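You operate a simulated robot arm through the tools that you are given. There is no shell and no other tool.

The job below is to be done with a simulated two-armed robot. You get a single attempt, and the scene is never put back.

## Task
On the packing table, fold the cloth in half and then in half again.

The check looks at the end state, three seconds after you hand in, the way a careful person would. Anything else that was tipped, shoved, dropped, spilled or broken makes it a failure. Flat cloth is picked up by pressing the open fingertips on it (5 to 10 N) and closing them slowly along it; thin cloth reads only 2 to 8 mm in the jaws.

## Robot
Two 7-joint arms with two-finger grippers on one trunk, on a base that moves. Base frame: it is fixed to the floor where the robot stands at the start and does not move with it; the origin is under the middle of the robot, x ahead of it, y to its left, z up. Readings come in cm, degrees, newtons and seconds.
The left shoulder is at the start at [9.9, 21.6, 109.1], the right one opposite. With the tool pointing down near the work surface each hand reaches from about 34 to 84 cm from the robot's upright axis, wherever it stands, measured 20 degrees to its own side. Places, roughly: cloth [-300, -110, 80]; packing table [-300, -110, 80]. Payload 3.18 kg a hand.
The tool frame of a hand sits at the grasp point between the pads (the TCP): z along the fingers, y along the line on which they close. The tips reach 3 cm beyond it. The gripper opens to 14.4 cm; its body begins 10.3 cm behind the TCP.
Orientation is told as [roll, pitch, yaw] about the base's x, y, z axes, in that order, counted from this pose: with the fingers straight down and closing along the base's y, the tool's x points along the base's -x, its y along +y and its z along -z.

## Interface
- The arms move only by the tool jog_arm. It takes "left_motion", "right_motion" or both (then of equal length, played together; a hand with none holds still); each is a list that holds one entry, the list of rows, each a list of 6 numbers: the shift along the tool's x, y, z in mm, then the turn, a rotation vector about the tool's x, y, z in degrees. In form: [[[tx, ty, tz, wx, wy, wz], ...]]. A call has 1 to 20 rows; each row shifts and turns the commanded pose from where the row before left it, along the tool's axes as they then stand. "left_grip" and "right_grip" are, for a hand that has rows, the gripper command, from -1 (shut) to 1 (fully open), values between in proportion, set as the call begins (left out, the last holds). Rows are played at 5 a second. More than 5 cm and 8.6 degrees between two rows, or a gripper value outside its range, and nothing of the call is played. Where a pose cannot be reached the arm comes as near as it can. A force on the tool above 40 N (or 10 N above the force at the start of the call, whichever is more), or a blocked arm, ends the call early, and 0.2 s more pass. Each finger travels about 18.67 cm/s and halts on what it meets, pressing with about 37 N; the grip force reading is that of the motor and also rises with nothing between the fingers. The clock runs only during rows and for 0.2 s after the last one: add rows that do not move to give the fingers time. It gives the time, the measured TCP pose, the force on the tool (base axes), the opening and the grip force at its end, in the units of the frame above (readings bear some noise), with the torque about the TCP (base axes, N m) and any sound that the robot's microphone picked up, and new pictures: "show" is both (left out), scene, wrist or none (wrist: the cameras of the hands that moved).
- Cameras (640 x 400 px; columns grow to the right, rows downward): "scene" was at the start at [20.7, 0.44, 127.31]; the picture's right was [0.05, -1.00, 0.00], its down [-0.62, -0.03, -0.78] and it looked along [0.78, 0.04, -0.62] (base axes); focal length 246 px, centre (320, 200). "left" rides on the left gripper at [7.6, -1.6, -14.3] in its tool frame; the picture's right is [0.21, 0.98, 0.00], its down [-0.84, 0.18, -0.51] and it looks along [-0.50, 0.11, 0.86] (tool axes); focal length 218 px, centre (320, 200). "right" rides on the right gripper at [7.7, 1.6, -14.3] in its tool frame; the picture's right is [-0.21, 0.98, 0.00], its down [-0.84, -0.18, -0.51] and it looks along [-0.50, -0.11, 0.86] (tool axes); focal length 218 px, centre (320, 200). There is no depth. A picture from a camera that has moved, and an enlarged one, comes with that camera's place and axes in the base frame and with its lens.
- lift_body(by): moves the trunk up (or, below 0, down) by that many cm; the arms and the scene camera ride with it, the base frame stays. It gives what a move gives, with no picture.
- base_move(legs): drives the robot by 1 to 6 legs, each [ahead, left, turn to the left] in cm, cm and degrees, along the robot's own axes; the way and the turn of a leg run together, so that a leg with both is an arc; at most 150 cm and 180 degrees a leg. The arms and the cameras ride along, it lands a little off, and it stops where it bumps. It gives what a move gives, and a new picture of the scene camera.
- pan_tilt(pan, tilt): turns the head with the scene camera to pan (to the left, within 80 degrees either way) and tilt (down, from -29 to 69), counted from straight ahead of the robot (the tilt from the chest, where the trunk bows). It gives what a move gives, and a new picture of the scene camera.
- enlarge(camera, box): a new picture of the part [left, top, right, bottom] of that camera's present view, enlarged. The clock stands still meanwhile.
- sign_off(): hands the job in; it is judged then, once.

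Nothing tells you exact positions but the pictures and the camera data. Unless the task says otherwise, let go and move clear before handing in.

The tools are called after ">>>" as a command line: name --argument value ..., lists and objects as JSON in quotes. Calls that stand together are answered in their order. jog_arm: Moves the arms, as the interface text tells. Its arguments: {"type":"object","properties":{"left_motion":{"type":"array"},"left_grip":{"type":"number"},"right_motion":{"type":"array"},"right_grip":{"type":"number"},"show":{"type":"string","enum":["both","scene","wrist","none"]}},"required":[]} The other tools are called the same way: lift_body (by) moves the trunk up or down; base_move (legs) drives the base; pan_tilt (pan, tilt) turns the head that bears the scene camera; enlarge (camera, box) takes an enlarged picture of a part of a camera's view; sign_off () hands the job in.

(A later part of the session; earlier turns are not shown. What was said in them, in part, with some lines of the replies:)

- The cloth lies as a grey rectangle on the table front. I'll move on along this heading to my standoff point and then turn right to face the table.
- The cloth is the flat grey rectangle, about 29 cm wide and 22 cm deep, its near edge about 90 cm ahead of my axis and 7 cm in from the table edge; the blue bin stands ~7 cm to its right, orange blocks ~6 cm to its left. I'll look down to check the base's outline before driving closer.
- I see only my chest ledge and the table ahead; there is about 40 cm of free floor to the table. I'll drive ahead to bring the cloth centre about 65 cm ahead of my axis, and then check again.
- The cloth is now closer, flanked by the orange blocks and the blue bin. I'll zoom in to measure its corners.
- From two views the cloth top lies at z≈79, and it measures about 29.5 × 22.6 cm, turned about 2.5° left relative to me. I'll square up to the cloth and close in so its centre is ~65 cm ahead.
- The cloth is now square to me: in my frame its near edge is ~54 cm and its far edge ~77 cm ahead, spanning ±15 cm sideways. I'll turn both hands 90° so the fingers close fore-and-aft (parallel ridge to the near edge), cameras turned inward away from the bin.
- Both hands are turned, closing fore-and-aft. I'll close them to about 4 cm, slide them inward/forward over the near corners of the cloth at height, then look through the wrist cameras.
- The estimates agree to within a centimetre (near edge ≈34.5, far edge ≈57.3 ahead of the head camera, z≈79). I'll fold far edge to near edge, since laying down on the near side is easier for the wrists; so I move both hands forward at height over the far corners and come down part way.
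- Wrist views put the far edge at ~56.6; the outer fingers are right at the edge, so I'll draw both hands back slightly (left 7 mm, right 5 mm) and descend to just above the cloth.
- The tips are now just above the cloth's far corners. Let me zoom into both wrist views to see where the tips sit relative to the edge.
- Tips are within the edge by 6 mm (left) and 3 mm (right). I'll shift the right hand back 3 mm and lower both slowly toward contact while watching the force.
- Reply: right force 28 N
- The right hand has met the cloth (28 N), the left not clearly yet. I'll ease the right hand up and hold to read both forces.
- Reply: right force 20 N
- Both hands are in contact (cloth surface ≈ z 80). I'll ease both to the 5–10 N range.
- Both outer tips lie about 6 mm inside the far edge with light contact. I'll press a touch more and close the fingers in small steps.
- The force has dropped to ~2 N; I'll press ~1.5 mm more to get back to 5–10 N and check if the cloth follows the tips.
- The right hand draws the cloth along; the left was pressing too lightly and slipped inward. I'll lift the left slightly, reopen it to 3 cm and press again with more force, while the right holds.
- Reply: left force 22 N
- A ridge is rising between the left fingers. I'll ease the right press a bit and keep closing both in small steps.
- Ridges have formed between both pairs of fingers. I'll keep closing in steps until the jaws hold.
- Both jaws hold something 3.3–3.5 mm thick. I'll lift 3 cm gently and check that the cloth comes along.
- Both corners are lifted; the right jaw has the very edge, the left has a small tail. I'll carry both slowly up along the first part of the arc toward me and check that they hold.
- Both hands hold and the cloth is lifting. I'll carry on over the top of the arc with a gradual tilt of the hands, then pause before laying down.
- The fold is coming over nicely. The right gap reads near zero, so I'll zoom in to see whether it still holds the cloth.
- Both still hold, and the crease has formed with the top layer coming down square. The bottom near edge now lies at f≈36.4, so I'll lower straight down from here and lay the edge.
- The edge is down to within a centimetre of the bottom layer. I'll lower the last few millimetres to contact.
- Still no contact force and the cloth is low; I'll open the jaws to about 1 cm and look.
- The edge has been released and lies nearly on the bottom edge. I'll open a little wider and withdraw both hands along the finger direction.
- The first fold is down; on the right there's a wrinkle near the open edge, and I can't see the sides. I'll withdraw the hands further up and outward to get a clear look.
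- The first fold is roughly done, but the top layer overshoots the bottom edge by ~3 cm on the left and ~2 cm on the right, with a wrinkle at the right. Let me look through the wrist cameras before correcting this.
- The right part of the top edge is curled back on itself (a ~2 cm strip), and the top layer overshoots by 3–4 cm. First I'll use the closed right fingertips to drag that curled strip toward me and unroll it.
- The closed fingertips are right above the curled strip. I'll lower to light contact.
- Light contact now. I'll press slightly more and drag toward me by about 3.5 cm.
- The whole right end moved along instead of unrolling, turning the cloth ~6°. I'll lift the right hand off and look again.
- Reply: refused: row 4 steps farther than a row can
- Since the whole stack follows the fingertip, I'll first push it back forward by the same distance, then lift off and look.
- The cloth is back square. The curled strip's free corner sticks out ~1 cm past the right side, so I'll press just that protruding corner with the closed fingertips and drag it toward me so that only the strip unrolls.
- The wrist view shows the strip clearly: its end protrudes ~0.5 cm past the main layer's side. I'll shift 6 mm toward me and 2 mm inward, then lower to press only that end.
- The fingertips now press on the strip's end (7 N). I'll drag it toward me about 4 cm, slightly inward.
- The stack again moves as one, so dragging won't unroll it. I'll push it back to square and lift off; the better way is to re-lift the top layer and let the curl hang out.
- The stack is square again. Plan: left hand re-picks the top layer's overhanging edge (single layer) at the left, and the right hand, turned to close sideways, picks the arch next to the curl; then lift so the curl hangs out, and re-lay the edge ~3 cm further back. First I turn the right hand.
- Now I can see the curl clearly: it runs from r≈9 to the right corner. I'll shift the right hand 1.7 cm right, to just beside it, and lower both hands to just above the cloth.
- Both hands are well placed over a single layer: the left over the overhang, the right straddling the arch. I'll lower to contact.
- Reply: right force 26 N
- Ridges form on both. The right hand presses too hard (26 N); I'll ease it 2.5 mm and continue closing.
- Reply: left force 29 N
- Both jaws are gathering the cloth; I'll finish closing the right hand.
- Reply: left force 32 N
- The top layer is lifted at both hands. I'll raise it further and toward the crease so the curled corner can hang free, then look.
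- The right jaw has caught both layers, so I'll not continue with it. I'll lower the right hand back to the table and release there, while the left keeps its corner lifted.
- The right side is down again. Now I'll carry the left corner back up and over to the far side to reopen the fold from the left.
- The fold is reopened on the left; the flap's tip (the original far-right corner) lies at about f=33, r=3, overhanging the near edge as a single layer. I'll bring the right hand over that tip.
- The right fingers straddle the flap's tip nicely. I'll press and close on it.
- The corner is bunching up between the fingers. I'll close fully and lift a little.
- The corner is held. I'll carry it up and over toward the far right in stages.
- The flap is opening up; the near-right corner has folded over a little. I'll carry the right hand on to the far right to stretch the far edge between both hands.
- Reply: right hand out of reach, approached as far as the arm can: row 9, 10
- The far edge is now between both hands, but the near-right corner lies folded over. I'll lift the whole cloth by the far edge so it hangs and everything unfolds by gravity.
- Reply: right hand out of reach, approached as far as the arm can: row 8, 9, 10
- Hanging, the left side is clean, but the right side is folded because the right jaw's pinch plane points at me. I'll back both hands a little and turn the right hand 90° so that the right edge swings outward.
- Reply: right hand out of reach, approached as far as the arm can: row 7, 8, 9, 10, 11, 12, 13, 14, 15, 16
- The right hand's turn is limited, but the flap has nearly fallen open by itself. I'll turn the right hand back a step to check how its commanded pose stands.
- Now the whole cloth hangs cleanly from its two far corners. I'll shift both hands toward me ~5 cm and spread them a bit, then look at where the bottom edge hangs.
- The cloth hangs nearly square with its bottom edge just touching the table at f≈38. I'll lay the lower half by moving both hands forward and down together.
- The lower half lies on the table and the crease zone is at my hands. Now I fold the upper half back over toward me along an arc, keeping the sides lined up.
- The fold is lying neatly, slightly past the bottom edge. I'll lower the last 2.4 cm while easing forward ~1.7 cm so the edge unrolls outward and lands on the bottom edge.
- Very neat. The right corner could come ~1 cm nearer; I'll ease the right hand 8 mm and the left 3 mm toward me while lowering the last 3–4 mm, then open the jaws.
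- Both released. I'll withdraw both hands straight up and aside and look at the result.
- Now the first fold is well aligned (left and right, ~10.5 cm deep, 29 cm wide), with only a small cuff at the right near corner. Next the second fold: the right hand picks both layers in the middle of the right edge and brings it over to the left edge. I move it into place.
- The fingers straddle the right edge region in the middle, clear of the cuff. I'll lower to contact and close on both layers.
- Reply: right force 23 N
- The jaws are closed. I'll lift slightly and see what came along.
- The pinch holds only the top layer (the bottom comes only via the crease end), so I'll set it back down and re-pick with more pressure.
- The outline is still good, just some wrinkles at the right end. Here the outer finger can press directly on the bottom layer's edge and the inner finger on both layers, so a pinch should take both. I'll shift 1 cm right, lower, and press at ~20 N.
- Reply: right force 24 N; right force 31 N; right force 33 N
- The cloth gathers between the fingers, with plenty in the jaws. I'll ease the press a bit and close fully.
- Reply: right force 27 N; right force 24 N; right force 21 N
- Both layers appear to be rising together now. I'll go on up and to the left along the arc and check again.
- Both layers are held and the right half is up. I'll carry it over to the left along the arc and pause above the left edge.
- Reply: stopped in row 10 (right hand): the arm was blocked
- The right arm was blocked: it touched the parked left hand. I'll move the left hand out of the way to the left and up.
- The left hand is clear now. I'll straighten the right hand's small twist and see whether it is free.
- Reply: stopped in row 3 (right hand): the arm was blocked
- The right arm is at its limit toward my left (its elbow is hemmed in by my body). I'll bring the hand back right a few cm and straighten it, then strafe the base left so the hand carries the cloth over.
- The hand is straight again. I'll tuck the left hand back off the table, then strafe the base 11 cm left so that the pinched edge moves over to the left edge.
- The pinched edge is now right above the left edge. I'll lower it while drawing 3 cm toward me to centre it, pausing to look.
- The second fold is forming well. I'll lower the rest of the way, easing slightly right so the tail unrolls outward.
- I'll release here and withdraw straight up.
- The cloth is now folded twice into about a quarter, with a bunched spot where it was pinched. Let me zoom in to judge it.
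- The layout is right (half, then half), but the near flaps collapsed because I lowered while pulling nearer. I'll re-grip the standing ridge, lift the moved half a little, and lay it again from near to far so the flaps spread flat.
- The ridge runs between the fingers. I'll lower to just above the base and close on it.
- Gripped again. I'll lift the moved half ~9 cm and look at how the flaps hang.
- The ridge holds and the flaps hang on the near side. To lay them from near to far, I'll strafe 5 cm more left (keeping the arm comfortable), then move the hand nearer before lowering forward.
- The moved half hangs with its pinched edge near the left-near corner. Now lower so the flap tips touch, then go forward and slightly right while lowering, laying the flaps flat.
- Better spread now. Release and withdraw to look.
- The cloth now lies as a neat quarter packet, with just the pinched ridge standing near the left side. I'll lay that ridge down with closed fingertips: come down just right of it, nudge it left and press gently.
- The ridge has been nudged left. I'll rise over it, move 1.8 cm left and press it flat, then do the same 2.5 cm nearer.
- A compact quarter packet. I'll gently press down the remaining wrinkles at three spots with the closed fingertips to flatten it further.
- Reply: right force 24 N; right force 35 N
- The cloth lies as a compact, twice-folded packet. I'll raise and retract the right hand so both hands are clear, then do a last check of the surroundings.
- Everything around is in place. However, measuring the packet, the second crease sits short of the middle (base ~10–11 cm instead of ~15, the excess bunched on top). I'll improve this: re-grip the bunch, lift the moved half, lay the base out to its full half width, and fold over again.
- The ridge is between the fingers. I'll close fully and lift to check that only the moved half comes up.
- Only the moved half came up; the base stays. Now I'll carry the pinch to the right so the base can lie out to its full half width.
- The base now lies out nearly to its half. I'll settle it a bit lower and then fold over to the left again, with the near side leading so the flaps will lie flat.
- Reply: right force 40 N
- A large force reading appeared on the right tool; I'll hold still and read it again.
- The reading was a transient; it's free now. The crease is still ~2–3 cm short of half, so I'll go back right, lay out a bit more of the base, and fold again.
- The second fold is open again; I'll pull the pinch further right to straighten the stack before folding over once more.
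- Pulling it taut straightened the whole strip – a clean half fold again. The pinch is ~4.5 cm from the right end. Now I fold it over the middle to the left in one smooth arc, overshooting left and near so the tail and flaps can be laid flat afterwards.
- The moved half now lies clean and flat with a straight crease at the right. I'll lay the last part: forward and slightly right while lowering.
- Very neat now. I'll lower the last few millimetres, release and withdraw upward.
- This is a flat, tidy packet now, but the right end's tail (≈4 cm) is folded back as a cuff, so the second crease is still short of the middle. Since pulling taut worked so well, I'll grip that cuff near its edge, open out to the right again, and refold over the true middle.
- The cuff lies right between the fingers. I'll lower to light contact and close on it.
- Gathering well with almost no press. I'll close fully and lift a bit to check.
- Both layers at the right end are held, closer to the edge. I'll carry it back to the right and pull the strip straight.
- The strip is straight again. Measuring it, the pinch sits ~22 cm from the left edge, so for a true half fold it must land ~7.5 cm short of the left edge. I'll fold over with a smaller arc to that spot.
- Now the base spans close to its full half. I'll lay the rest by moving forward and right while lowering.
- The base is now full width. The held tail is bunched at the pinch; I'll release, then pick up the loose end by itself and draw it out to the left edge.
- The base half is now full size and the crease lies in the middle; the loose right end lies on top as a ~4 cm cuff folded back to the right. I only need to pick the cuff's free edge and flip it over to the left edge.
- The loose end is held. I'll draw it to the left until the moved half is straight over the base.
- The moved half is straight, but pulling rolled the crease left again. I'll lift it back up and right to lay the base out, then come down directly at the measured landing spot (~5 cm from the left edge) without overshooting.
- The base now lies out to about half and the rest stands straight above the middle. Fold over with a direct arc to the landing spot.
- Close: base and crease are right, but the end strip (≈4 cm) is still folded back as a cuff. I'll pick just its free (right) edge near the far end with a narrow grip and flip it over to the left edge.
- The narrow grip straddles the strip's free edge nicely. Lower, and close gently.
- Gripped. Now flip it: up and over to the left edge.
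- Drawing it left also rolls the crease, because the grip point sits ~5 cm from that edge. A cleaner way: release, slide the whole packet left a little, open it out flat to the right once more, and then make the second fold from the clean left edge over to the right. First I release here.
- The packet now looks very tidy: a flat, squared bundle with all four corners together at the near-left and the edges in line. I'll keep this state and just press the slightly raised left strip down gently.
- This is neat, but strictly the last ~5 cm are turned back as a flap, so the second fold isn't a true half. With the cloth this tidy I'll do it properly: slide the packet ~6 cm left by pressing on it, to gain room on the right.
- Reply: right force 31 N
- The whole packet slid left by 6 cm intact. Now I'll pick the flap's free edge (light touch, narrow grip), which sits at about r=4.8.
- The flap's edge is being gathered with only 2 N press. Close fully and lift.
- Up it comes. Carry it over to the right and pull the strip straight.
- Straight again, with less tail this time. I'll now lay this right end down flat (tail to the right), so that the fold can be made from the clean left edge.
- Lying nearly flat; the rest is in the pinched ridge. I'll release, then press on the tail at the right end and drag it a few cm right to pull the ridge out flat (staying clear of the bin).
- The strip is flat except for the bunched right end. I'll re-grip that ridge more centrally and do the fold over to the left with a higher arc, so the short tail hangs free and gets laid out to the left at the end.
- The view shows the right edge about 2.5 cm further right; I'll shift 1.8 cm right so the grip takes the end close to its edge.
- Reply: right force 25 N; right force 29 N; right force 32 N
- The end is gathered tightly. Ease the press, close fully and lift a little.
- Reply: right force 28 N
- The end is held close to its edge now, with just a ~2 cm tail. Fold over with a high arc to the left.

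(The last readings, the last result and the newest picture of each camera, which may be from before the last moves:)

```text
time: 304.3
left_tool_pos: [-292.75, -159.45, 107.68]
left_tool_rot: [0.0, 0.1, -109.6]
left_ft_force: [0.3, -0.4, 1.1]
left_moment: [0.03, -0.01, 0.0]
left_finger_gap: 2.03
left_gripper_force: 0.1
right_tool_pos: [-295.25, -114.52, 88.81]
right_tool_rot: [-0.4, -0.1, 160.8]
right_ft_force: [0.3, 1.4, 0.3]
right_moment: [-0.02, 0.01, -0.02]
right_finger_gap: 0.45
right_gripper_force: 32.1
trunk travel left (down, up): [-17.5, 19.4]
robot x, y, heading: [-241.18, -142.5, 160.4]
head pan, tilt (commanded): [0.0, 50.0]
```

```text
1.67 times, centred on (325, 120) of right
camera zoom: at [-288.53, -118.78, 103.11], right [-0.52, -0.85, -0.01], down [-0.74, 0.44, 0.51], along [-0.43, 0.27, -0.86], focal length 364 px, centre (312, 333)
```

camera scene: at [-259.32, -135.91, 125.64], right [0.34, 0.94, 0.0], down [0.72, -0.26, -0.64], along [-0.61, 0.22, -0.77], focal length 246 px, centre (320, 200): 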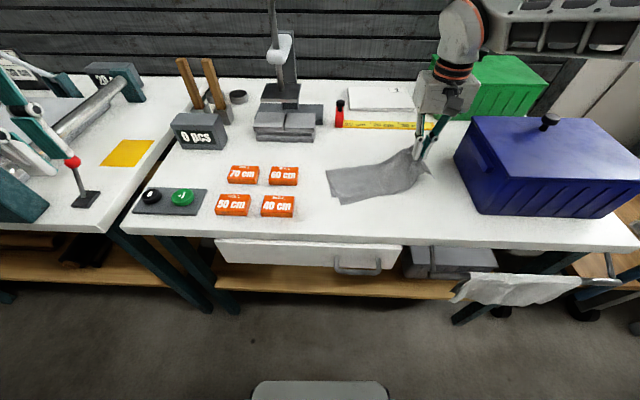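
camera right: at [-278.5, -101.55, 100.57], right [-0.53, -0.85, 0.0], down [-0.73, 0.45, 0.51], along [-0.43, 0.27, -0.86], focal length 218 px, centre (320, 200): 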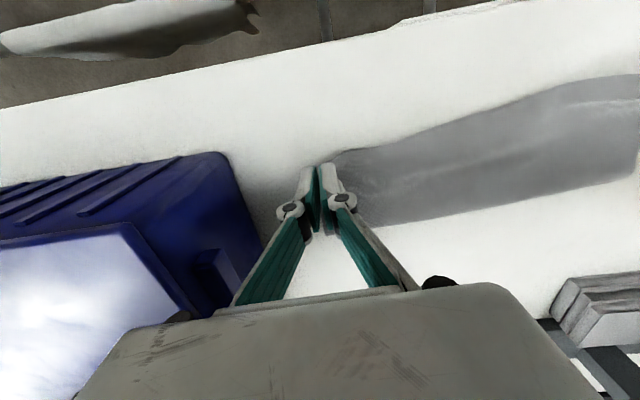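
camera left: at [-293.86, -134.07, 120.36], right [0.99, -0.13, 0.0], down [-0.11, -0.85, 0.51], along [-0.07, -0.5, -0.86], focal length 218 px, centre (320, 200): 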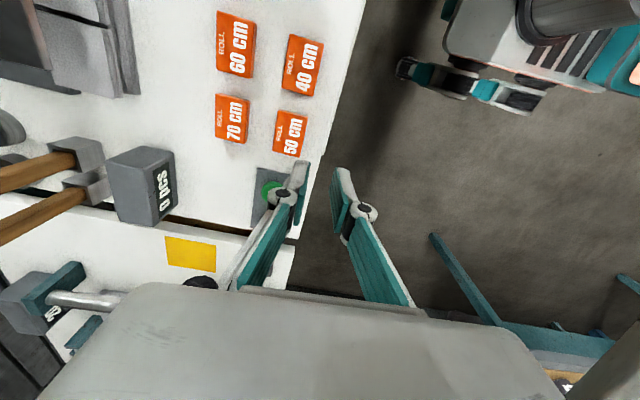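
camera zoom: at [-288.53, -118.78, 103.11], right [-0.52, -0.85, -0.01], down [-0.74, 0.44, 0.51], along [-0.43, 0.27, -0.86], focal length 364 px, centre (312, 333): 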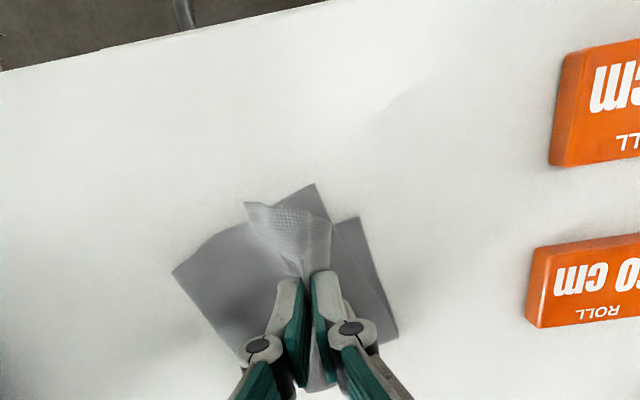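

>>> jog_arm --right_motion '[[[-8, -3.4, 9.8, 0, 0, 0], [-8, -3.4, 9.8, 0, 0, 0], [-8, -3.4, 9.8, 0, 0, 0], [-8, -3.4, 9.8, 0, 0, 0], [-7, -3.4, 9.5, 0, 0, 0], [0, 0, 0, 0, 0, 0]]]' --show "none"

>>> enlarge --camera "scene" --box '[290, 110, 430, 222]'

>>> enlarge --camera "right" --box '[150, 20, 500, 240]'

```text
time: 305.7
left_tool_pos: [-292.68, -159.56, 107.67]
left_tool_rot: [-0.1, 0.0, -109.7]
left_ft_force: [0.2, 0.1, 0.7]
left_moment: [0.01, 0.01, 0.02]
left_finger_gap: 2.03
left_gripper_force: 0.1
right_tool_pos: [-298.4, -111.78, 84.16]
right_tool_rot: [-0.4, -0.1, 160.8]
right_ft_force: [-0.5, 1.0, 0.5]
right_moment: [0.01, 0.01, 0.01]
right_finger_gap: 0.54
right_gripper_force: 32.7
trunk travel left (down, up): [-17.5, 19.4]
robot x, y, heading: [-240.94, -142.7, 160.3]
head pan, tilt (commanded): [0.0, 50.0]
```

```text
3.57 times, centred on (360, 166) of scene
camera zoom: at [-259.3, -135.91, 125.66], right [0.34, 0.94, 0.0], down [0.72, -0.26, -0.64], along [-0.61, 0.22, -0.77], focal length 880 px, centre (177, 321)
```

zoom: 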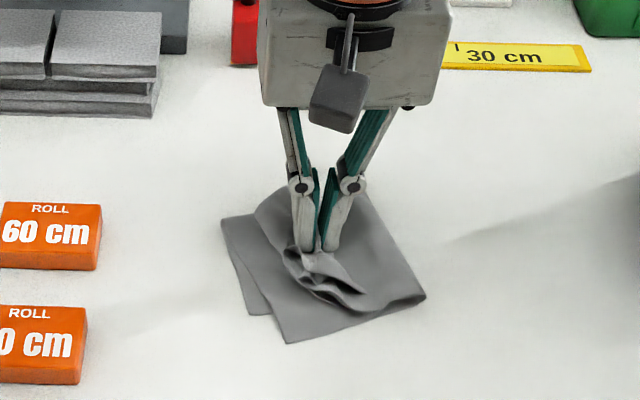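

```text
1.82 times, centred on (325, 130) of right
camera zoom: at [-291.7, -116.01, 98.45], right [-0.52, -0.85, -0.01], down [-0.74, 0.44, 0.51], along [-0.43, 0.27, -0.86], focal length 397 px, centre (311, 327)
```

zoom: 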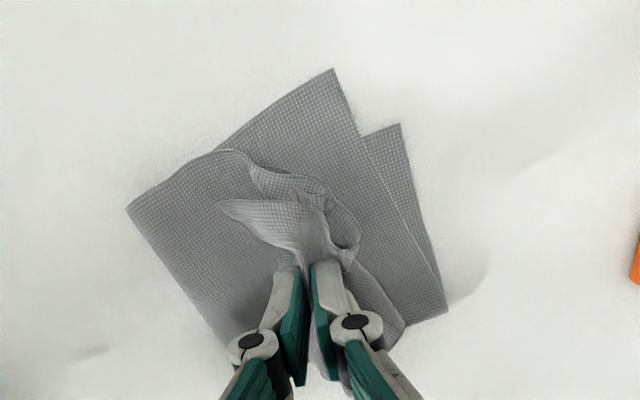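

That bunched the near flaps. I'll lift again and land it with the grip close to the left edge, as that laid flat before – now the tail is only ~2 cm.

>>> jog_arm --right_motion '[[[6, 4, -14, 0, 0, 0], [8, 6, -14, 0, 0, 0], [8, 8, -14, 0, 0, 0], [8, 8, -8, 0, 0, 0], [8, 8, 0, 0, 0, 0], [4, 8, 4, 0, 0, 0], [0, 4, 4, 0, 0, 0], [0, 0, 0, 0, 0, 0], [0, 0, 0, 0, 0, 0]]]' --show "none"

>>> enlarge --camera "scene" --box '[290, 110, 430, 222]'

>>> enlarge --camera "right" --box '[150, 0, 500, 240]'

```text
time: 307.7
left_tool_pos: [-292.78, -159.56, 107.62]
left_tool_rot: [0.0, 0.0, -109.6]
left_ft_force: [0.0, -0.2, -0.3]
left_moment: [0.03, -0.02, -0.02]
left_finger_gap: 2.01
left_gripper_force: 0.0
right_tool_pos: [-295.74, -117.68, 88.15]
right_tool_rot: [-0.4, -0.1, 160.8]
right_ft_force: [0.5, 0.7, 4.5]
right_moment: [-0.08, 0.05, -0.02]
right_finger_gap: 0.09
right_gripper_force: 30.4
trunk travel left (down, up): [-17.5, 19.4]
robot x, y, heading: [-241.37, -142.44, 160.6]
head pan, tilt (commanded): [0.0, 50.0]
```

```text
3.57 times, centred on (360, 166) of scene
camera zoom: at [-259.32, -135.9, 125.64], right [0.34, 0.94, 0.0], down [0.72, -0.26, -0.64], along [-0.61, 0.22, -0.77], focal length 880 px, centre (177, 321)
```

zoom: 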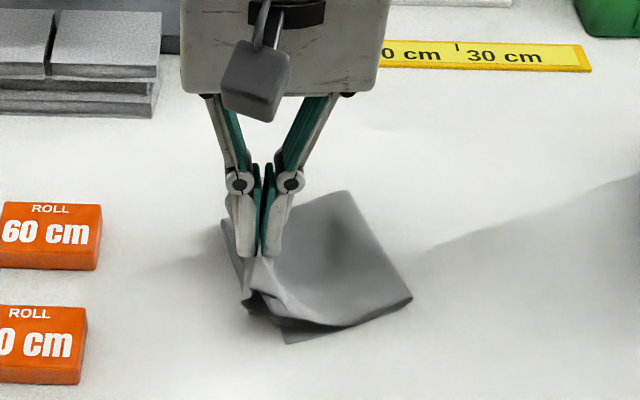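

```text
1.67 times, centred on (325, 120) of right
camera zoom: at [-289.1, -121.86, 102.53], right [-0.52, -0.85, -0.01], down [-0.74, 0.44, 0.51], along [-0.43, 0.27, -0.86], focal length 364 px, centre (312, 333)
```

zoom: 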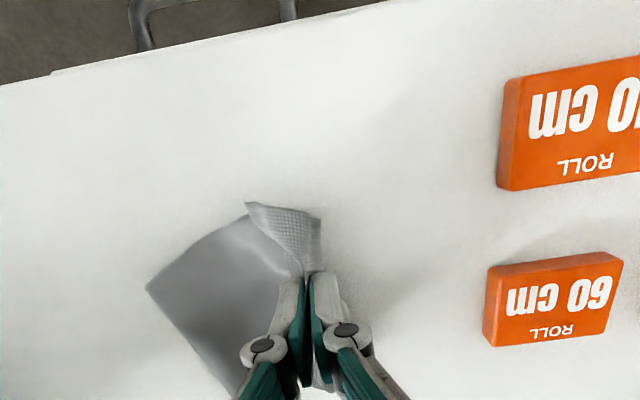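

Flat and taut over the base. Now lay it: forward, slightly right and down.

>>> jog_arm --right_motion '[[[-7, -4, 8.4, 0, 0, 0], [-7, -4, 8.4, 0, 0, 0], [-7, -4, 8.4, 0, 0, 0], [-7, -4, 8.4, 0, 0, 0], [-6, -4, 8.4, 0, 0, 0], [0, 0, 2, 0, 0, 0], [0, 0, 0, 0, 0, 0]]]' --show "none"

>>> enlarge --camera "right" --box '[150, 20, 500, 240]'

>>> jog_arm --right_motion '[[[0, 0, 0, 0, 0, 0], [0, 0, 0, 0, 0, 0], [0, 0, 0, 0, 0, 0], [0, 0, -8, 0, 0, 0], [0, 0, -20, 0, 0, 0], [0, 0, -30, 0, 0, 0], [0, 0, -30, 0, 0, 0], [0, -45, 0, 0, 0, 0], [0, -45, 0, 0, 0, 0]]]' --right_grip -0.76 --show "none"

>>> enlarge --camera "scene" --box '[310, 150, 410, 222]'

>>> enlarge --camera "right" --box '[240, 20, 540, 220]'

```text
time: 309.3
left_tool_pos: [-292.73, -159.5, 107.73]
left_tool_rot: [0.0, 0.0, -109.7]
left_ft_force: [-0.4, 0.0, -0.3]
left_moment: [0.05, 0.02, -0.02]
left_finger_gap: 2.02
left_gripper_force: 0.1
right_tool_pos: [-298.45, -114.49, 83.77]
right_tool_rot: [-0.4, -0.1, 160.8]
right_ft_force: [0.6, 2.6, 5.7]
right_moment: [0.21, 0.03, -0.05]
right_finger_gap: 0.07
right_gripper_force: 31.2
trunk travel left (down, up): [-17.5, 19.4]
robot x, y, heading: [-241.18, -142.51, 160.5]
head pan, tilt (commanded): [0.0, 50.0]
```

```text
1.82 times, centred on (325, 130) of right
camera zoom: at [-291.82, -118.74, 98.17], right [-0.52, -0.85, -0.01], down [-0.74, 0.44, 0.51], along [-0.43, 0.27, -0.86], focal length 397 px, centre (311, 327)
```

zoom: 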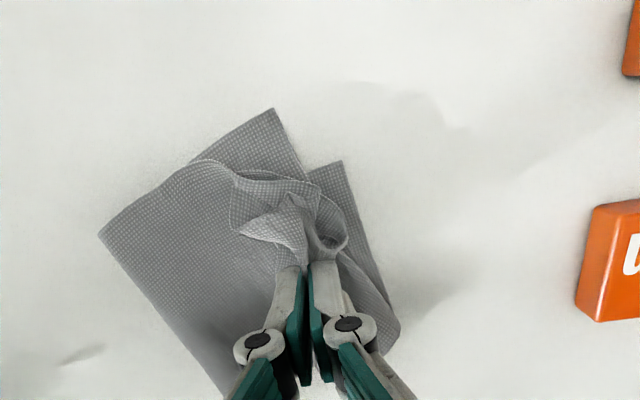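

```text
time: 311.3
left_tool_pos: [-292.76, -159.47, 107.64]
left_tool_rot: [0.0, 0.0, -109.5]
left_ft_force: [0.7, -0.9, -0.1]
left_moment: [0.01, 0.0, -0.02]
left_finger_gap: 2.0
left_gripper_force: 0.0
right_tool_pos: [-295.38, -106.0, 92.58]
right_tool_rot: [-0.3, -0.1, 160.9]
right_ft_force: [-0.7, 0.6, -0.2]
right_moment: [-0.02, 0.02, -0.03]
right_finger_gap: 1.75
right_gripper_force: 0.1
trunk travel left (down, up): [-17.5, 19.4]
robot x, y, heading: [-241.52, -142.71, 160.5]
head pan, tilt (commanded): [0.0, 50.0]
```

```text
5.56 times, centred on (360, 186) of scene
camera zoom: at [-259.26, -135.86, 125.66], right [0.34, 0.94, 0.0], down [0.72, -0.26, -0.64], along [-0.61, 0.22, -0.77], focal length 1369 px, centre (98, 278)
```

zoom: 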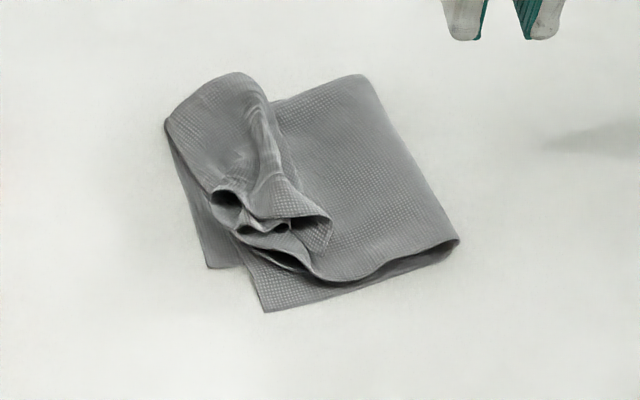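

```text
2.00 times, centred on (390, 120) of right
camera zoom: at [-288.64, -110.27, 107.01], right [-0.52, -0.86, -0.01], down [-0.74, 0.44, 0.51], along [-0.43, 0.27, -0.86], focal length 436 px, centre (180, 360)
```

zoom: 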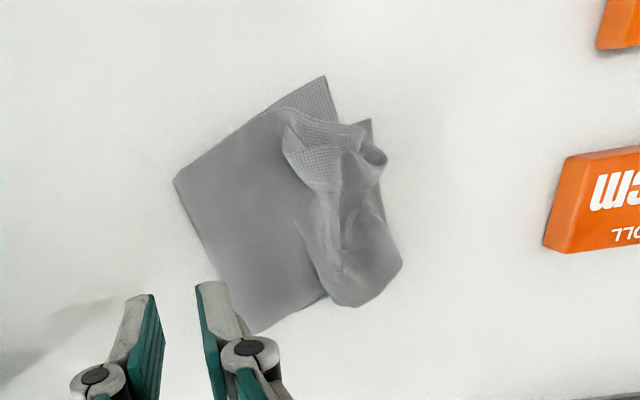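

The base and crease look good; only the left roll is a bit bunched on the near side. I'll re-grip the roll further back, lift slightly and draw it a little forward/left to stretch the near flap flat.

>>> jog_arm --right_motion '[[[-8, 40, 0, 0, 0, 0], [-8, 40, 0, 0, 0, 0], [0, 6, 30, 0, 0, 0], [0, 0, 30, 0, 0, 0], [0, 0, 0, 0, 0, 0]]]' --right_grip -0.62 --show "none"

>>> enlarge --camera "right" --box '[200, 30, 440, 240]'

>>> enlarge --camera "scene" --box '[300, 120, 410, 222]'

```text
time: 312.5
left_tool_pos: [-292.82, -159.51, 107.64]
left_tool_rot: [0.0, 0.0, -109.6]
left_ft_force: [-0.1, -0.3, 0.4]
left_moment: [0.02, -0.02, 0.02]
left_finger_gap: 2.01
left_gripper_force: 0.1
right_tool_pos: [-299.99, -113.75, 86.68]
right_tool_rot: [-0.5, -0.1, 160.8]
right_ft_force: [-0.3, 0.3, -0.4]
right_moment: [-0.02, 0.01, 0.03]
right_finger_gap: 2.73
right_gripper_force: 0.0
trunk travel left (down, up): [-17.5, 19.4]
robot x, y, heading: [-241.28, -142.38, 160.3]
head pan, tilt (commanded): [0.0, 50.0]
```

```text
1.90 times, centred on (320, 135) of right
camera zoom: at [-293.24, -118.0, 100.99], right [-0.52, -0.85, -0.01], down [-0.74, 0.44, 0.51], along [-0.43, 0.27, -0.86], focal length 416 px, centre (320, 324)
```

zoom: 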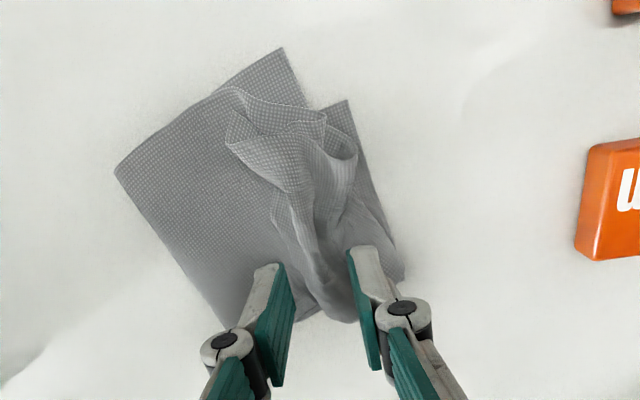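

```text
3.92 times, centred on (355, 171) of scene
camera zoom: at [-259.28, -135.91, 125.66], right [0.34, 0.94, 0.0], down [0.72, -0.26, -0.64], along [-0.61, 0.22, -0.77], focal length 967 px, centre (183, 314)
```

zoom: 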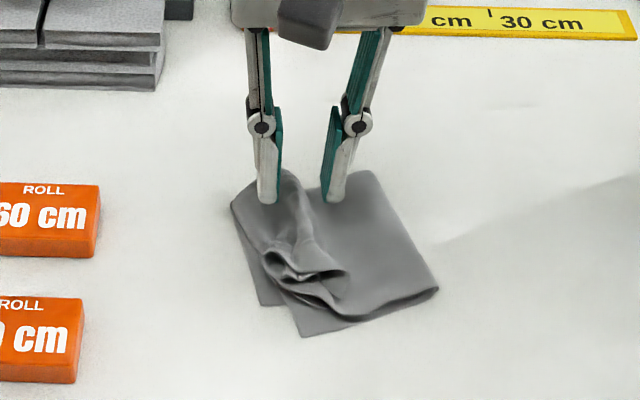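

>>> jog_arm --right_motion '[[[0, 0, 15, 0, 0, 0], [0, 0, 13, 0, 0, 0], [0, 0, 0, 0, 0, 0]]]' --show "none"

>>> jog_arm --right_motion '[[[0, 0, 0, 0, 0, 0], [0, 0, 0, 0, 0, 0]]]' --right_grip -0.78 --show "none"

>>> jog_arm --right_motion '[[[0, 0, 0, 0, 0, 0], [0, 0, 0, 0, 0, 0], [0, 0, 0, 0, 0, 0], [0, 0, -12, 0, 0, 0], [0, 2, -12, 0, 0, 0], [-3, 5, -8, 0, 0, 0], [-4, 5, 0, 0, 0, 0], [-4, 5, 0, 0, 0, 0], [0, 0, 0, 0, 0, 0]]]' --right_grip -1 --show "none"

>>> enlarge --camera "right" --box '[200, 10, 440, 230]'

>>> enlarge --camera "scene" --box '[300, 120, 410, 222]'

```text
time: 313.3
left_tool_pos: [-292.77, -159.5, 107.66]
left_tool_rot: [0.1, -0.1, -109.5]
left_ft_force: [-0.8, 0.2, -0.2]
left_moment: [0.02, -0.01, 0.01]
left_finger_gap: 2.0
left_gripper_force: 0.0
right_tool_pos: [-299.84, -113.64, 83.9]
right_tool_rot: [-0.4, -0.1, 160.6]
right_ft_force: [-0.4, 0.7, 0.8]
right_moment: [-0.03, 0.03, 0.01]
right_finger_gap: 2.75
right_gripper_force: 0.1
trunk travel left (down, up): [-17.5, 19.4]
robot x, y, heading: [-241.36, -142.65, 160.1]
head pan, tilt (commanded): [0.0, 50.0]
```

```text
time: 313.9
left_tool_pos: [-292.84, -159.57, 107.71]
left_tool_rot: [0.0, 0.0, -109.5]
left_ft_force: [0.4, -0.5, 0.2]
left_moment: [-0.03, -0.01, 0.04]
left_finger_gap: 2.0
left_gripper_force: 0.0
right_tool_pos: [-299.97, -113.68, 83.9]
right_tool_rot: [-0.4, -0.1, 160.8]
right_ft_force: [-0.2, -0.5, 0.2]
right_moment: [0.04, 0.0, -0.04]
right_finger_gap: 1.59
right_gripper_force: 0.0
trunk travel left (down, up): [-17.5, 19.4]
robot x, y, heading: [-241.42, -142.44, 160.5]
head pan, tilt (commanded): [0.0, 50.0]
```

```text
time: 315.9
left_tool_pos: [-292.69, -159.58, 107.7]
left_tool_rot: [0.0, 0.0, -109.6]
left_ft_force: [-0.5, -0.4, 0.4]
left_moment: [-0.02, -0.02, 0.01]
left_finger_gap: 2.02
left_gripper_force: 0.1
right_tool_pos: [-301.44, -114.81, 87.07]
right_tool_rot: [-0.4, -0.2, 160.8]
right_ft_force: [-0.5, 0.8, 0.0]
right_moment: [0.02, -0.02, 0.02]
right_finger_gap: 0.62
right_gripper_force: 42.8
trunk travel left (down, up): [-17.5, 19.4]
robot x, y, heading: [-241.45, -142.3, 160.4]
head pan, tilt (commanded): [0.0, 50.0]
```

```text
1.82 times, centred on (320, 120) of right
camera zoom: at [-294.76, -119.08, 101.45], right [-0.52, -0.85, -0.01], down [-0.74, 0.44, 0.51], along [-0.43, 0.27, -0.86], focal length 397 px, centre (320, 346)
```

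zoom: 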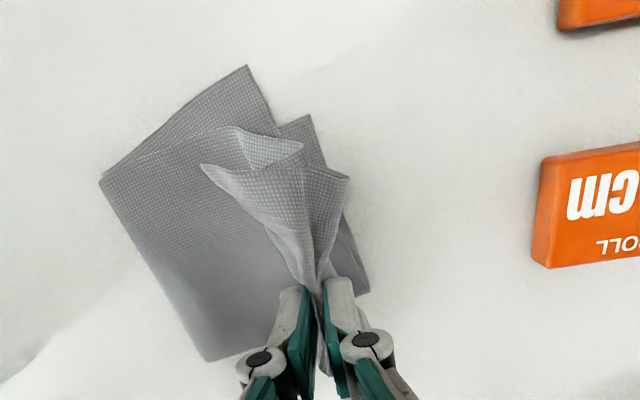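

```text
3.92 times, centred on (355, 171) of scene
camera zoom: at [-259.32, -135.9, 125.65], right [0.34, 0.94, 0.0], down [0.72, -0.26, -0.64], along [-0.61, 0.22, -0.77], focal length 967 px, centre (183, 314)
```

zoom: 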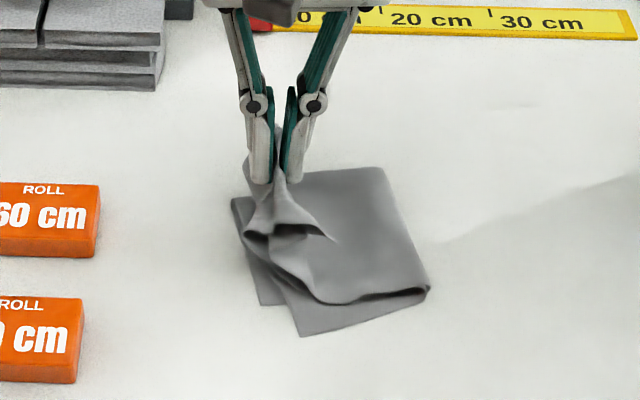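

The near flap is stretched now. Lower straight down and release.

>>> jog_arm --right_motion '[[[-4, 2, 9, 0, 0, 0], [-4, 2, 9, 0, 0, 0], [-3, 1, 9, 0, 0, 0], [0, 0, 4, 0, 0, 0], [0, 0, 0, 0, 0, 0]]]' --show "none"

>>> jog_arm --right_motion '[[[0, 0, 0, 0, 0, 0], [0, 0, 0, 0, 0, 0], [0, 0, 0, 0, 0, 0], [0, 0, -8, 0, 0, 0], [0, 0, -20, 0, 0, 0], [0, 0, -30, 0, 0, 0], [0, 0, -30, 0, 0, 0], [0, -45, 0, 0, 0, 0], [0, -45, 0, 0, 0, 0]]]' --right_grip -0.76 --show "none"

>>> enlarge --camera "scene" --box '[310, 150, 410, 222]'

>>> enlarge --camera "right" --box '[240, 20, 540, 220]'

```text
time: 317.1
left_tool_pos: [-292.73, -159.43, 107.67]
left_tool_rot: [-0.1, 0.0, -109.7]
left_ft_force: [-0.1, 0.6, 0.3]
left_moment: [-0.01, 0.0, 0.01]
left_finger_gap: 2.02
left_gripper_force: 0.0
right_tool_pos: [-302.7, -114.9, 83.85]
right_tool_rot: [-0.5, -0.2, 160.8]
right_ft_force: [-1.1, 0.2, -0.4]
right_moment: [-0.05, 0.0, 0.0]
right_finger_gap: 0.55
right_gripper_force: 33.1
trunk travel left (down, up): [-17.5, 19.4]
robot x, y, heading: [-241.29, -142.66, 160.4]
head pan, tilt (commanded): [0.0, 50.0]
```

```text
time: 319.1
left_tool_pos: [-292.76, -159.62, 107.62]
left_tool_rot: [0.0, 0.0, -109.5]
left_ft_force: [-0.2, 0.2, 0.4]
left_moment: [0.01, 0.02, 0.02]
left_finger_gap: 2.02
left_gripper_force: 0.0
right_tool_pos: [-299.47, -106.62, 92.8]
right_tool_rot: [-0.4, -0.1, 161.0]
right_ft_force: [0.7, -0.2, 0.0]
right_moment: [-0.03, 0.03, -0.04]
right_finger_gap: 1.73
right_gripper_force: 0.0
trunk travel left (down, up): [-17.5, 19.4]
robot x, y, heading: [-241.15, -142.22, 160.3]
head pan, tilt (commanded): [0.0, 50.0]
```

```text
5.56 times, centred on (360, 186) of scene
camera zoom: at [-259.27, -135.85, 125.65], right [0.34, 0.94, 0.0], down [0.72, -0.26, -0.64], along [-0.61, 0.22, -0.77], focal length 1369 px, centre (98, 278)
```

zoom: 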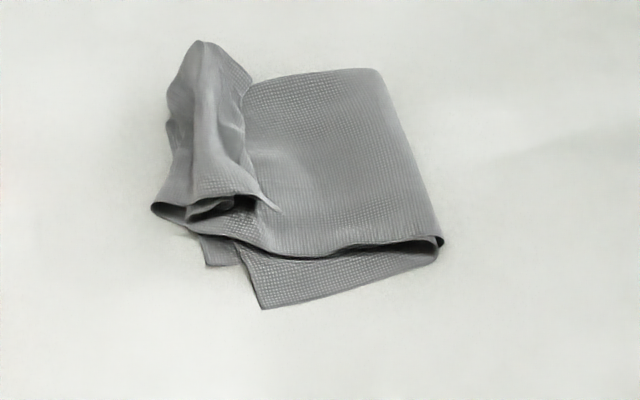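

```text
2.00 times, centred on (390, 120) of right
camera zoom: at [-292.85, -110.81, 107.1], right [-0.52, -0.86, -0.01], down [-0.74, 0.44, 0.51], along [-0.43, 0.27, -0.86], focal length 436 px, centre (180, 360)
```

zoom: 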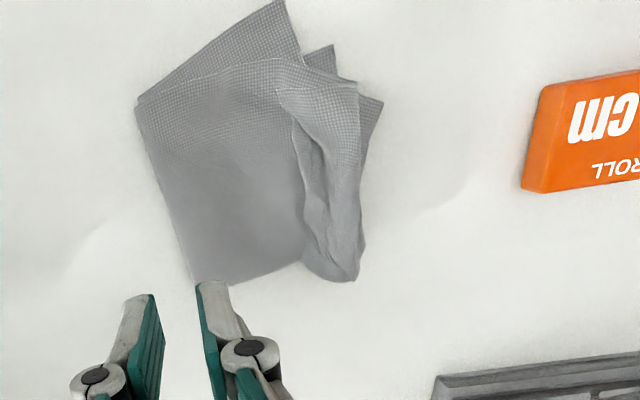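

Tidy, but the moved half's left end now sits ~2.5 cm too far back. I'll re-grip it at the same spot, lift slightly, shift it 2.3 cm nearer and set it down.

>>> jog_arm --right_motion '[[[0, 45, 0, 0, 0, 0], [0, 45, 0, 0, 0, 0], [3, 0, 40, 0, 0, 0], [0, 0, 30, 0, 0, 0], [0, 0, 18, 0, 0, 0], [0, 0, 0, 0, 0, 0]]]' --right_grip -0.6 --show "none"

>>> enlarge --camera "right" --box '[200, 50, 440, 240]'

```text
time: 320.5
left_tool_pos: [-292.69, -159.48, 107.68]
left_tool_rot: [0.0, 0.0, -109.6]
left_ft_force: [-0.4, -1.2, 0.4]
left_moment: [0.01, -0.02, -0.02]
left_finger_gap: 2.01
left_gripper_force: 0.0
right_tool_pos: [-302.33, -115.03, 83.92]
right_tool_rot: [-0.5, -0.1, 160.8]
right_ft_force: [-0.4, -0.4, 0.0]
right_moment: [0.02, 0.0, -0.01]
right_finger_gap: 2.89
right_gripper_force: 0.0
trunk travel left (down, up): [-17.5, 19.4]
robot x, y, heading: [-241.44, -142.79, 160.3]
head pan, tilt (commanded): [0.0, 50.0]
```

```text
2.11 times, centred on (320, 145) of right
camera zoom: at [-295.58, -119.35, 98.24], right [-0.52, -0.85, -0.01], down [-0.74, 0.44, 0.51], along [-0.43, 0.27, -0.86], focal length 460 px, centre (320, 316)
```

zoom: 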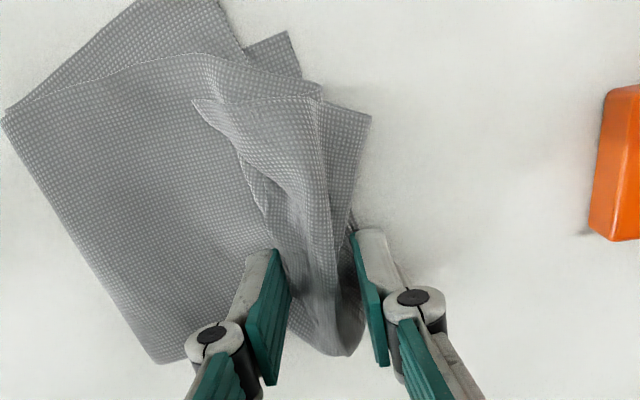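

>>> jog_arm --right_motion '[[[0, 0, 0, 0, 0, 0], [0, 0, 0, 0, 0, 0]]]' --right_grip -0.78 --show "none"

>>> jog_arm --right_motion '[[[0, 0, 0, 0, 0, 0], [0, 0, 0, 0, 0, 0], [0, 0, 0, 0, 0, 0], [0, 0, -10, 0, 0, 0], [4, 0, -12, 0, 0, 0], [8, 0, -6, 0, 0, 0], [8, 0, 0, 0, 0, 0], [8, 0, 0, 0, 0, 0], [0, 0, 0, 0, 0, 0]]]' --right_grip -1 --show "none"

>>> enlarge --camera "right" --box '[200, 10, 440, 230]'

>>> enlarge --camera "scene" --box '[300, 120, 410, 222]'

```text
time: 321.1
left_tool_pos: [-292.73, -159.45, 107.58]
left_tool_rot: [0.1, 0.0, -109.6]
left_ft_force: [-0.4, 0.6, -0.1]
left_moment: [0.01, 0.01, 0.01]
left_finger_gap: 2.03
left_gripper_force: 0.0
right_tool_pos: [-302.28, -114.99, 83.93]
right_tool_rot: [-0.4, -0.1, 160.8]
right_ft_force: [-0.9, 0.3, -0.3]
right_moment: [-0.01, 0.0, 0.01]
right_finger_gap: 1.59
right_gripper_force: 0.1
trunk travel left (down, up): [-17.5, 19.4]
robot x, y, heading: [-241.35, -142.69, 160.4]
head pan, tilt (commanded): [0.0, 50.0]
```

```text
time: 323.1
left_tool_pos: [-292.67, -159.5, 107.59]
left_tool_rot: [0.0, 0.0, -109.4]
left_ft_force: [-0.5, -0.4, -0.7]
left_moment: [-0.01, -0.05, -0.02]
left_finger_gap: 2.01
left_gripper_force: 0.0
right_tool_pos: [-299.65, -116.04, 86.55]
right_tool_rot: [-0.5, -0.1, 160.9]
right_ft_force: [0.2, 2.0, 7.0]
right_moment: [0.34, -0.02, 0.05]
right_finger_gap: 0.14
right_gripper_force: 30.2
trunk travel left (down, up): [-17.5, 19.4]
robot x, y, heading: [-241.2, -142.49, 160.4]
head pan, tilt (commanded): [0.0, 50.0]
```

```text
1.82 times, centred on (320, 120) of right
camera zoom: at [-293.08, -120.27, 101.01], right [-0.52, -0.85, -0.01], down [-0.74, 0.44, 0.51], along [-0.43, 0.27, -0.86], focal length 397 px, centre (320, 346)
```

zoom: 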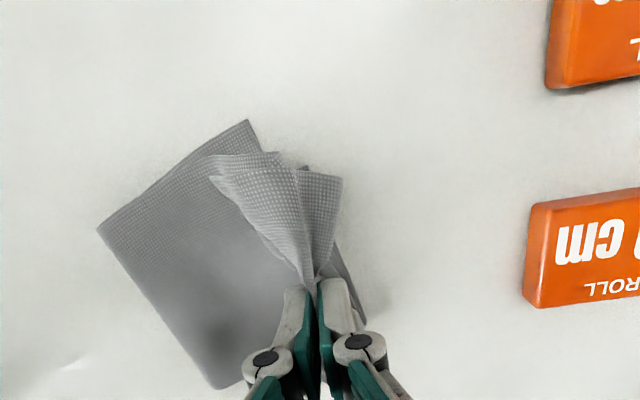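

```text
3.92 times, centred on (355, 171) of scene
camera zoom: at [-259.32, -135.88, 125.64], right [0.34, 0.94, 0.0], down [0.72, -0.26, -0.64], along [-0.61, 0.22, -0.77], focal length 967 px, centre (183, 314)
```

zoom: 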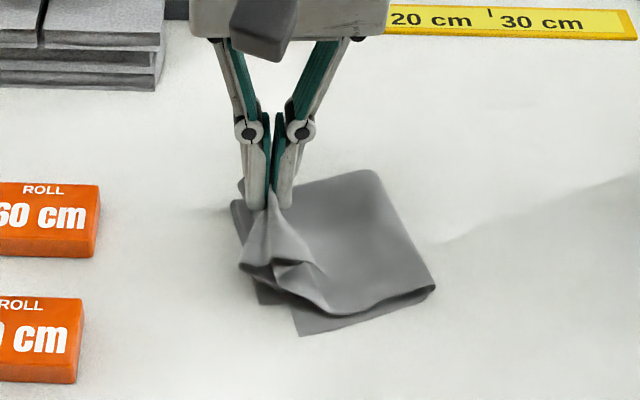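

Aligned now. Lower straight down and release.

>>> jog_arm --right_motion '[[[0, 0, 9, 0, 0, 0], [0, 0, 9, 0, 0, 0], [0, 0, 9, 0, 0, 0], [0, 0, 0, 0, 0, 0]]]' --show "none"

>>> jog_arm --right_motion '[[[0, 0, 0, 0, 0, 0], [0, 0, 0, 0, 0, 0], [0, 0, 0, 0, 0, 0], [0, 0, -8, 0, 0, 0], [0, 0, -20, 0, 0, 0], [0, 0, -30, 0, 0, 0], [0, 0, -30, 0, 0, 0], [0, -45, 0, 0, 0, 0], [0, -45, 0, 0, 0, 0]]]' --right_grip -0.76 --show "none"

>>> enlarge --camera "scene" --box '[310, 150, 410, 222]'

>>> enlarge --camera "right" --box '[240, 20, 540, 220]'

```text
time: 324.1
left_tool_pos: [-292.7, -159.39, 107.68]
left_tool_rot: [0.0, 0.0, -109.6]
left_ft_force: [0.2, 0.1, 0.7]
left_moment: [0.0, -0.01, 0.0]
left_finger_gap: 2.01
left_gripper_force: 0.0
right_tool_pos: [-299.7, -116.06, 83.95]
right_tool_rot: [-0.4, -0.1, 160.9]
right_ft_force: [1.1, 4.2, 3.9]
right_moment: [-0.25, 0.08, -0.05]
right_finger_gap: 0.4
right_gripper_force: 41.3
trunk travel left (down, up): [-17.5, 19.4]
robot x, y, heading: [-241.17, -142.27, 160.5]
head pan, tilt (commanded): [0.0, 50.0]
```

```text
time: 326.1
left_tool_pos: [-292.61, -159.45, 107.72]
left_tool_rot: [0.0, 0.0, -109.6]
left_ft_force: [0.6, -0.9, 0.2]
left_moment: [-0.03, 0.0, 0.0]
left_finger_gap: 2.0
left_gripper_force: 0.1
right_tool_pos: [-296.77, -107.57, 92.63]
right_tool_rot: [-0.3, -0.1, 160.8]
right_ft_force: [-0.6, 0.8, 0.2]
right_moment: [0.0, 0.0, 0.02]
right_finger_gap: 1.76
right_gripper_force: 0.0
trunk travel left (down, up): [-17.5, 19.4]
robot x, y, heading: [-241.4, -142.73, 160.4]
head pan, tilt (commanded): [0.0, 50.0]
```

```text
5.56 times, centred on (360, 186) of scene
camera zoom: at [-259.28, -135.85, 125.65], right [0.34, 0.94, 0.0], down [0.72, -0.26, -0.64], along [-0.61, 0.22, -0.77], focal length 1369 px, centre (98, 278)
```

zoom: 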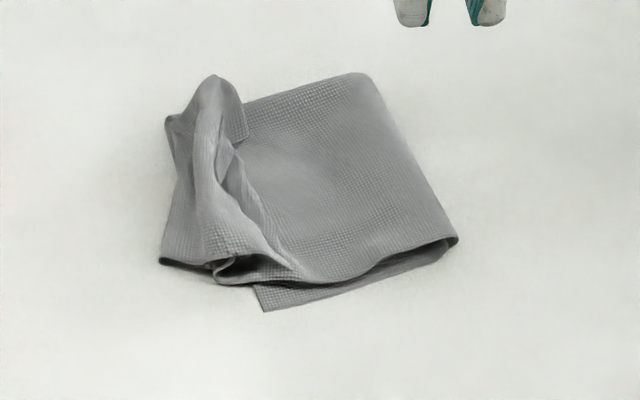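

```text
2.00 times, centred on (390, 120) of right
camera zoom: at [-290.13, -111.8, 106.98], right [-0.52, -0.86, -0.01], down [-0.74, 0.44, 0.51], along [-0.43, 0.27, -0.86], focal length 436 px, centre (180, 360)
```

zoom: 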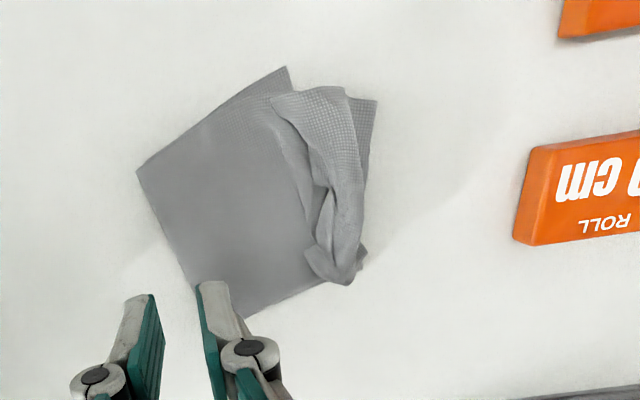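

A good packet; now I'll press the small roll at the left flat, at three spots.

>>> jog_arm --right_motion '[[[-11, 41, 0, 0, 0, 0], [-11, 41, 0, 0, 0, 0], [0, 0, 40, 0, 0, 0], [0, 0, 30, 0, 0, 0], [0, 0, 12, 0, 0, 0], [0, 0, 8, 0, 0, 0], [0, 0, 5, 0, 0, 0], [0, 0, 0, 0, 0, 0], [0, 0, 0, 0, 0, 0]]]' --right_grip -1 --show "none"

>>> jog_arm --right_motion '[[[0, 0, -25, 0, 0, 0], [20, -1, 0, 0, 0, 0], [20, -1, 0, 0, 0, 0], [0, 0, 15, 0, 0, 0], [0, 0, 8, 0, 0, 0], [0, 0, 2, 0, 0, 0], [0, 0, 0, 0, 0, 0], [0, 0, 0, 0, 0, 0]]]' --show "none"

>>> jog_arm --right_motion '[[[0, 0, -25, 0, 0, 0], [28, -6, 0, 0, 0, 0], [0, 0, 15, 0, 0, 0], [0, 0, 8, 0, 0, 0], [0, 0, 2, 0, 0, 0], [0, 0, 0, 0, 0, 0], [0, 0, 0, 0, 0, 0]]]' --show "none"

>>> jog_arm --right_motion '[[[0, 0, -20, 0, 0, 0], [0, 0, -40, 0, 0, 0], [0, 0, -40, 0, 0, 0], [0, -40, -20, 0, 0, 0], [30, -35, 0, 0, 0, 0], [40, -20, 0, 0, 0, 0]]]' --show "scene"

>>> enlarge --camera "scene" --box '[310, 150, 410, 222]'

```text
time: 328.1
left_tool_pos: [-292.77, -159.59, 107.56]
left_tool_rot: [0.0, 0.0, -109.6]
left_ft_force: [0.6, 0.2, 0.7]
left_moment: [0.01, 0.0, -0.01]
left_finger_gap: 2.01
left_gripper_force: 0.1
right_tool_pos: [-301.42, -114.44, 83.23]
right_tool_rot: [-0.4, -0.1, 160.8]
right_ft_force: [-0.4, 0.2, 1.9]
right_moment: [0.04, 0.01, -0.02]
right_finger_gap: 0.01
right_gripper_force: 30.7
trunk travel left (down, up): [-17.5, 19.4]
robot x, y, heading: [-241.26, -142.27, 160.4]
head pan, tilt (commanded): [0.0, 50.0]
```

```text
time: 329.9
left_tool_pos: [-292.75, -159.65, 107.67]
left_tool_rot: [0.0, -0.1, -109.6]
left_ft_force: [0.4, 0.3, 0.1]
left_moment: [0.0, -0.04, 0.04]
left_finger_gap: 1.99
left_gripper_force: 0.1
right_tool_pos: [-297.59, -115.7, 83.33]
right_tool_rot: [-0.4, -0.1, 160.8]
right_ft_force: [-0.4, 0.5, 0.5]
right_moment: [0.02, 0.01, 0.0]
right_finger_gap: 0.0
right_gripper_force: 30.2
trunk travel left (down, up): [-17.5, 19.4]
robot x, y, heading: [-241.26, -142.41, 160.4]
head pan, tilt (commanded): [0.0, 50.0]
```

```text
time: 331.5
left_tool_pos: [-292.75, -159.54, 107.57]
left_tool_rot: [0.0, 0.0, -109.6]
left_ft_force: [0.3, -0.3, 0.6]
left_moment: [0.01, 0.02, -0.01]
left_finger_gap: 2.02
left_gripper_force: 0.1
right_tool_pos: [-294.86, -115.94, 83.23]
right_tool_rot: [-0.4, -0.1, 160.8]
right_ft_force: [0.0, -0.1, -0.4]
right_moment: [-0.01, 0.01, 0.01]
right_finger_gap: 0.02
right_gripper_force: 30.3
trunk travel left (down, up): [-17.5, 19.4]
robot x, y, heading: [-241.04, -142.06, 160.3]
head pan, tilt (commanded): [0.0, 50.0]
```

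```text
time: 332.9
left_tool_pos: [-292.65, -159.55, 107.6]
left_tool_rot: [0.0, -0.1, -109.6]
left_ft_force: [0.6, 0.6, 0.0]
left_moment: [-0.01, 0.04, -0.05]
left_finger_gap: 2.02
left_gripper_force: 0.2
right_tool_pos: [-285.01, -109.13, 95.29]
right_tool_rot: [-0.3, -0.1, 160.9]
right_ft_force: [-0.2, 0.3, -1.1]
right_moment: [-0.02, 0.02, 0.04]
right_finger_gap: 0.0
right_gripper_force: 30.7
trunk travel left (down, up): [-17.5, 19.4]
robot x, y, heading: [-241.01, -142.51, 160.2]
head pan, tilt (commanded): [0.0, 50.0]
camera scene: at [-259.25, -135.85, 125.66], right [0.34, 0.94, 0.0], down [0.72, -0.26, -0.64], along [-0.61, 0.22, -0.77], focal length 246 px, centre (320, 200)
```

scene: 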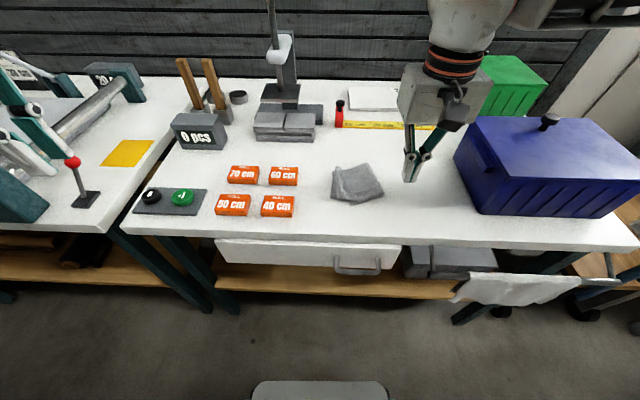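

```text
5.56 times, centred on (360, 186) of scene
camera zoom: at [-259.25, -135.85, 125.66], right [0.34, 0.94, 0.0], down [0.72, -0.26, -0.64], along [-0.61, 0.22, -0.77], focal length 1369 px, centre (98, 278)
```

zoom: 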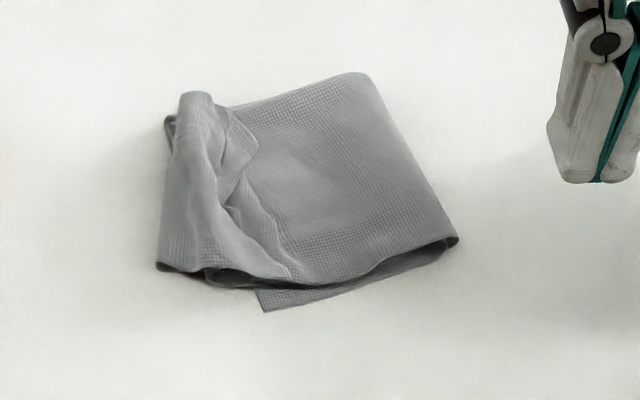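

The cloth is a compact, twice-folded packet with its edges lined up, lying flat on the packing table; nothing else has moved. I'll raise the right hand clear and then hand in.

>>> jog_arm --right_motion '[[[0, 0, -40, 0, 0, 0], [30, 0, -30, 0, 0, 0], [40, 0, 0, 0, 0, 0], [40, 0, 0, 0, 0, 0], [0, 0, 0, 0, 0, 0], [0, 0, 0, 0, 0, 0]]]' --right_grip 0 --show "scene"

>>> enlarge --camera "scene" --box '[120, 60, 640, 330]'

```text
time: 334.3
left_tool_pos: [-292.83, -159.51, 107.58]
left_tool_rot: [0.0, 0.0, -109.6]
left_ft_force: [0.4, 0.0, -0.2]
left_moment: [0.0, 0.01, 0.03]
left_finger_gap: 2.02
left_gripper_force: 0.1
right_tool_pos: [-274.95, -112.93, 102.18]
right_tool_rot: [-0.5, -0.1, 160.8]
right_ft_force: [0.1, 0.1, 0.1]
right_moment: [0.0, 0.0, -0.01]
right_finger_gap: 7.21
right_gripper_force: 0.0
trunk travel left (down, up): [-17.5, 19.4]
robot x, y, heading: [-241.34, -142.33, 160.5]
head pan, tilt (commanded): [0.0, 50.0]
camera scene: at [-259.31, -135.9, 125.65], right [0.34, 0.94, 0.0], down [0.72, -0.26, -0.64], along [-0.61, 0.22, -0.77], focal length 246 px, centre (320, 200)
```

scene: 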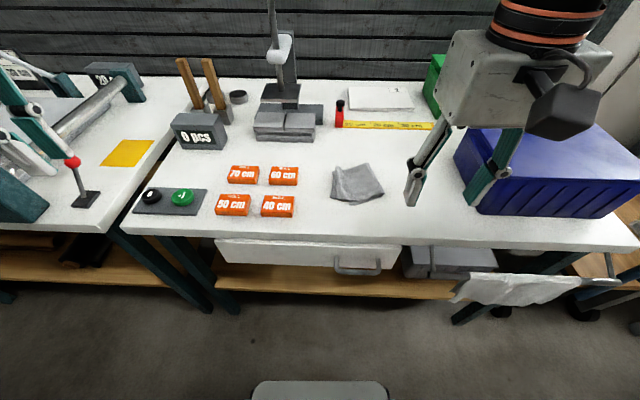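

```text
1.23 times, centred on (380, 195) of scene
camera zoom: at [-259.31, -135.9, 125.65], right [0.34, 0.94, 0.0], down [0.72, -0.26, -0.64], along [-0.61, 0.22, -0.77], focal length 303 px, centre (246, 206)
```

zoom: 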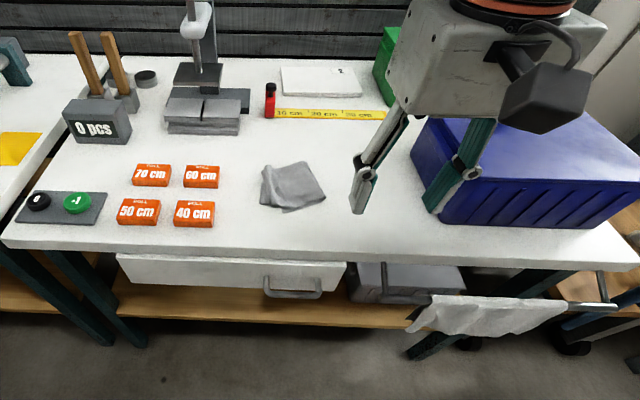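

The cloth lies folded twice on the packing table, both hands are open and clear, and the bins, blocks, ruler, press and towel are where they were. I hand in the job.

>>> sign_off

```text
The job is handed in.
```

The cloth is on the packing table, folded in half and then in half again, and I've handed the job in. The second fold isn't a perfect half.

- **First fold:** the far edge was brought over to the near edge. It lines up to within about 2 cm.
- **Second fold:** the right end was brought over to the left, making a flat packet of roughly 12 × 11 cm; an exact quarter would be about 15 × 11 cm. The crease sits roughly 2–3 cm short of the middle. The extra cloth is gathered in a small wrinkled cuff, about 3 cm wide, along the left edge.
- **Surroundings:** the bins, orange blocks, ruler, press and hanging towel all look to be where they were in the last pictures. My right arm was once stopped short by my own left hand or body; as far as I could see, nothing on the table was touched.

Both hands had let go of the cloth and were clear of it before I handed in.
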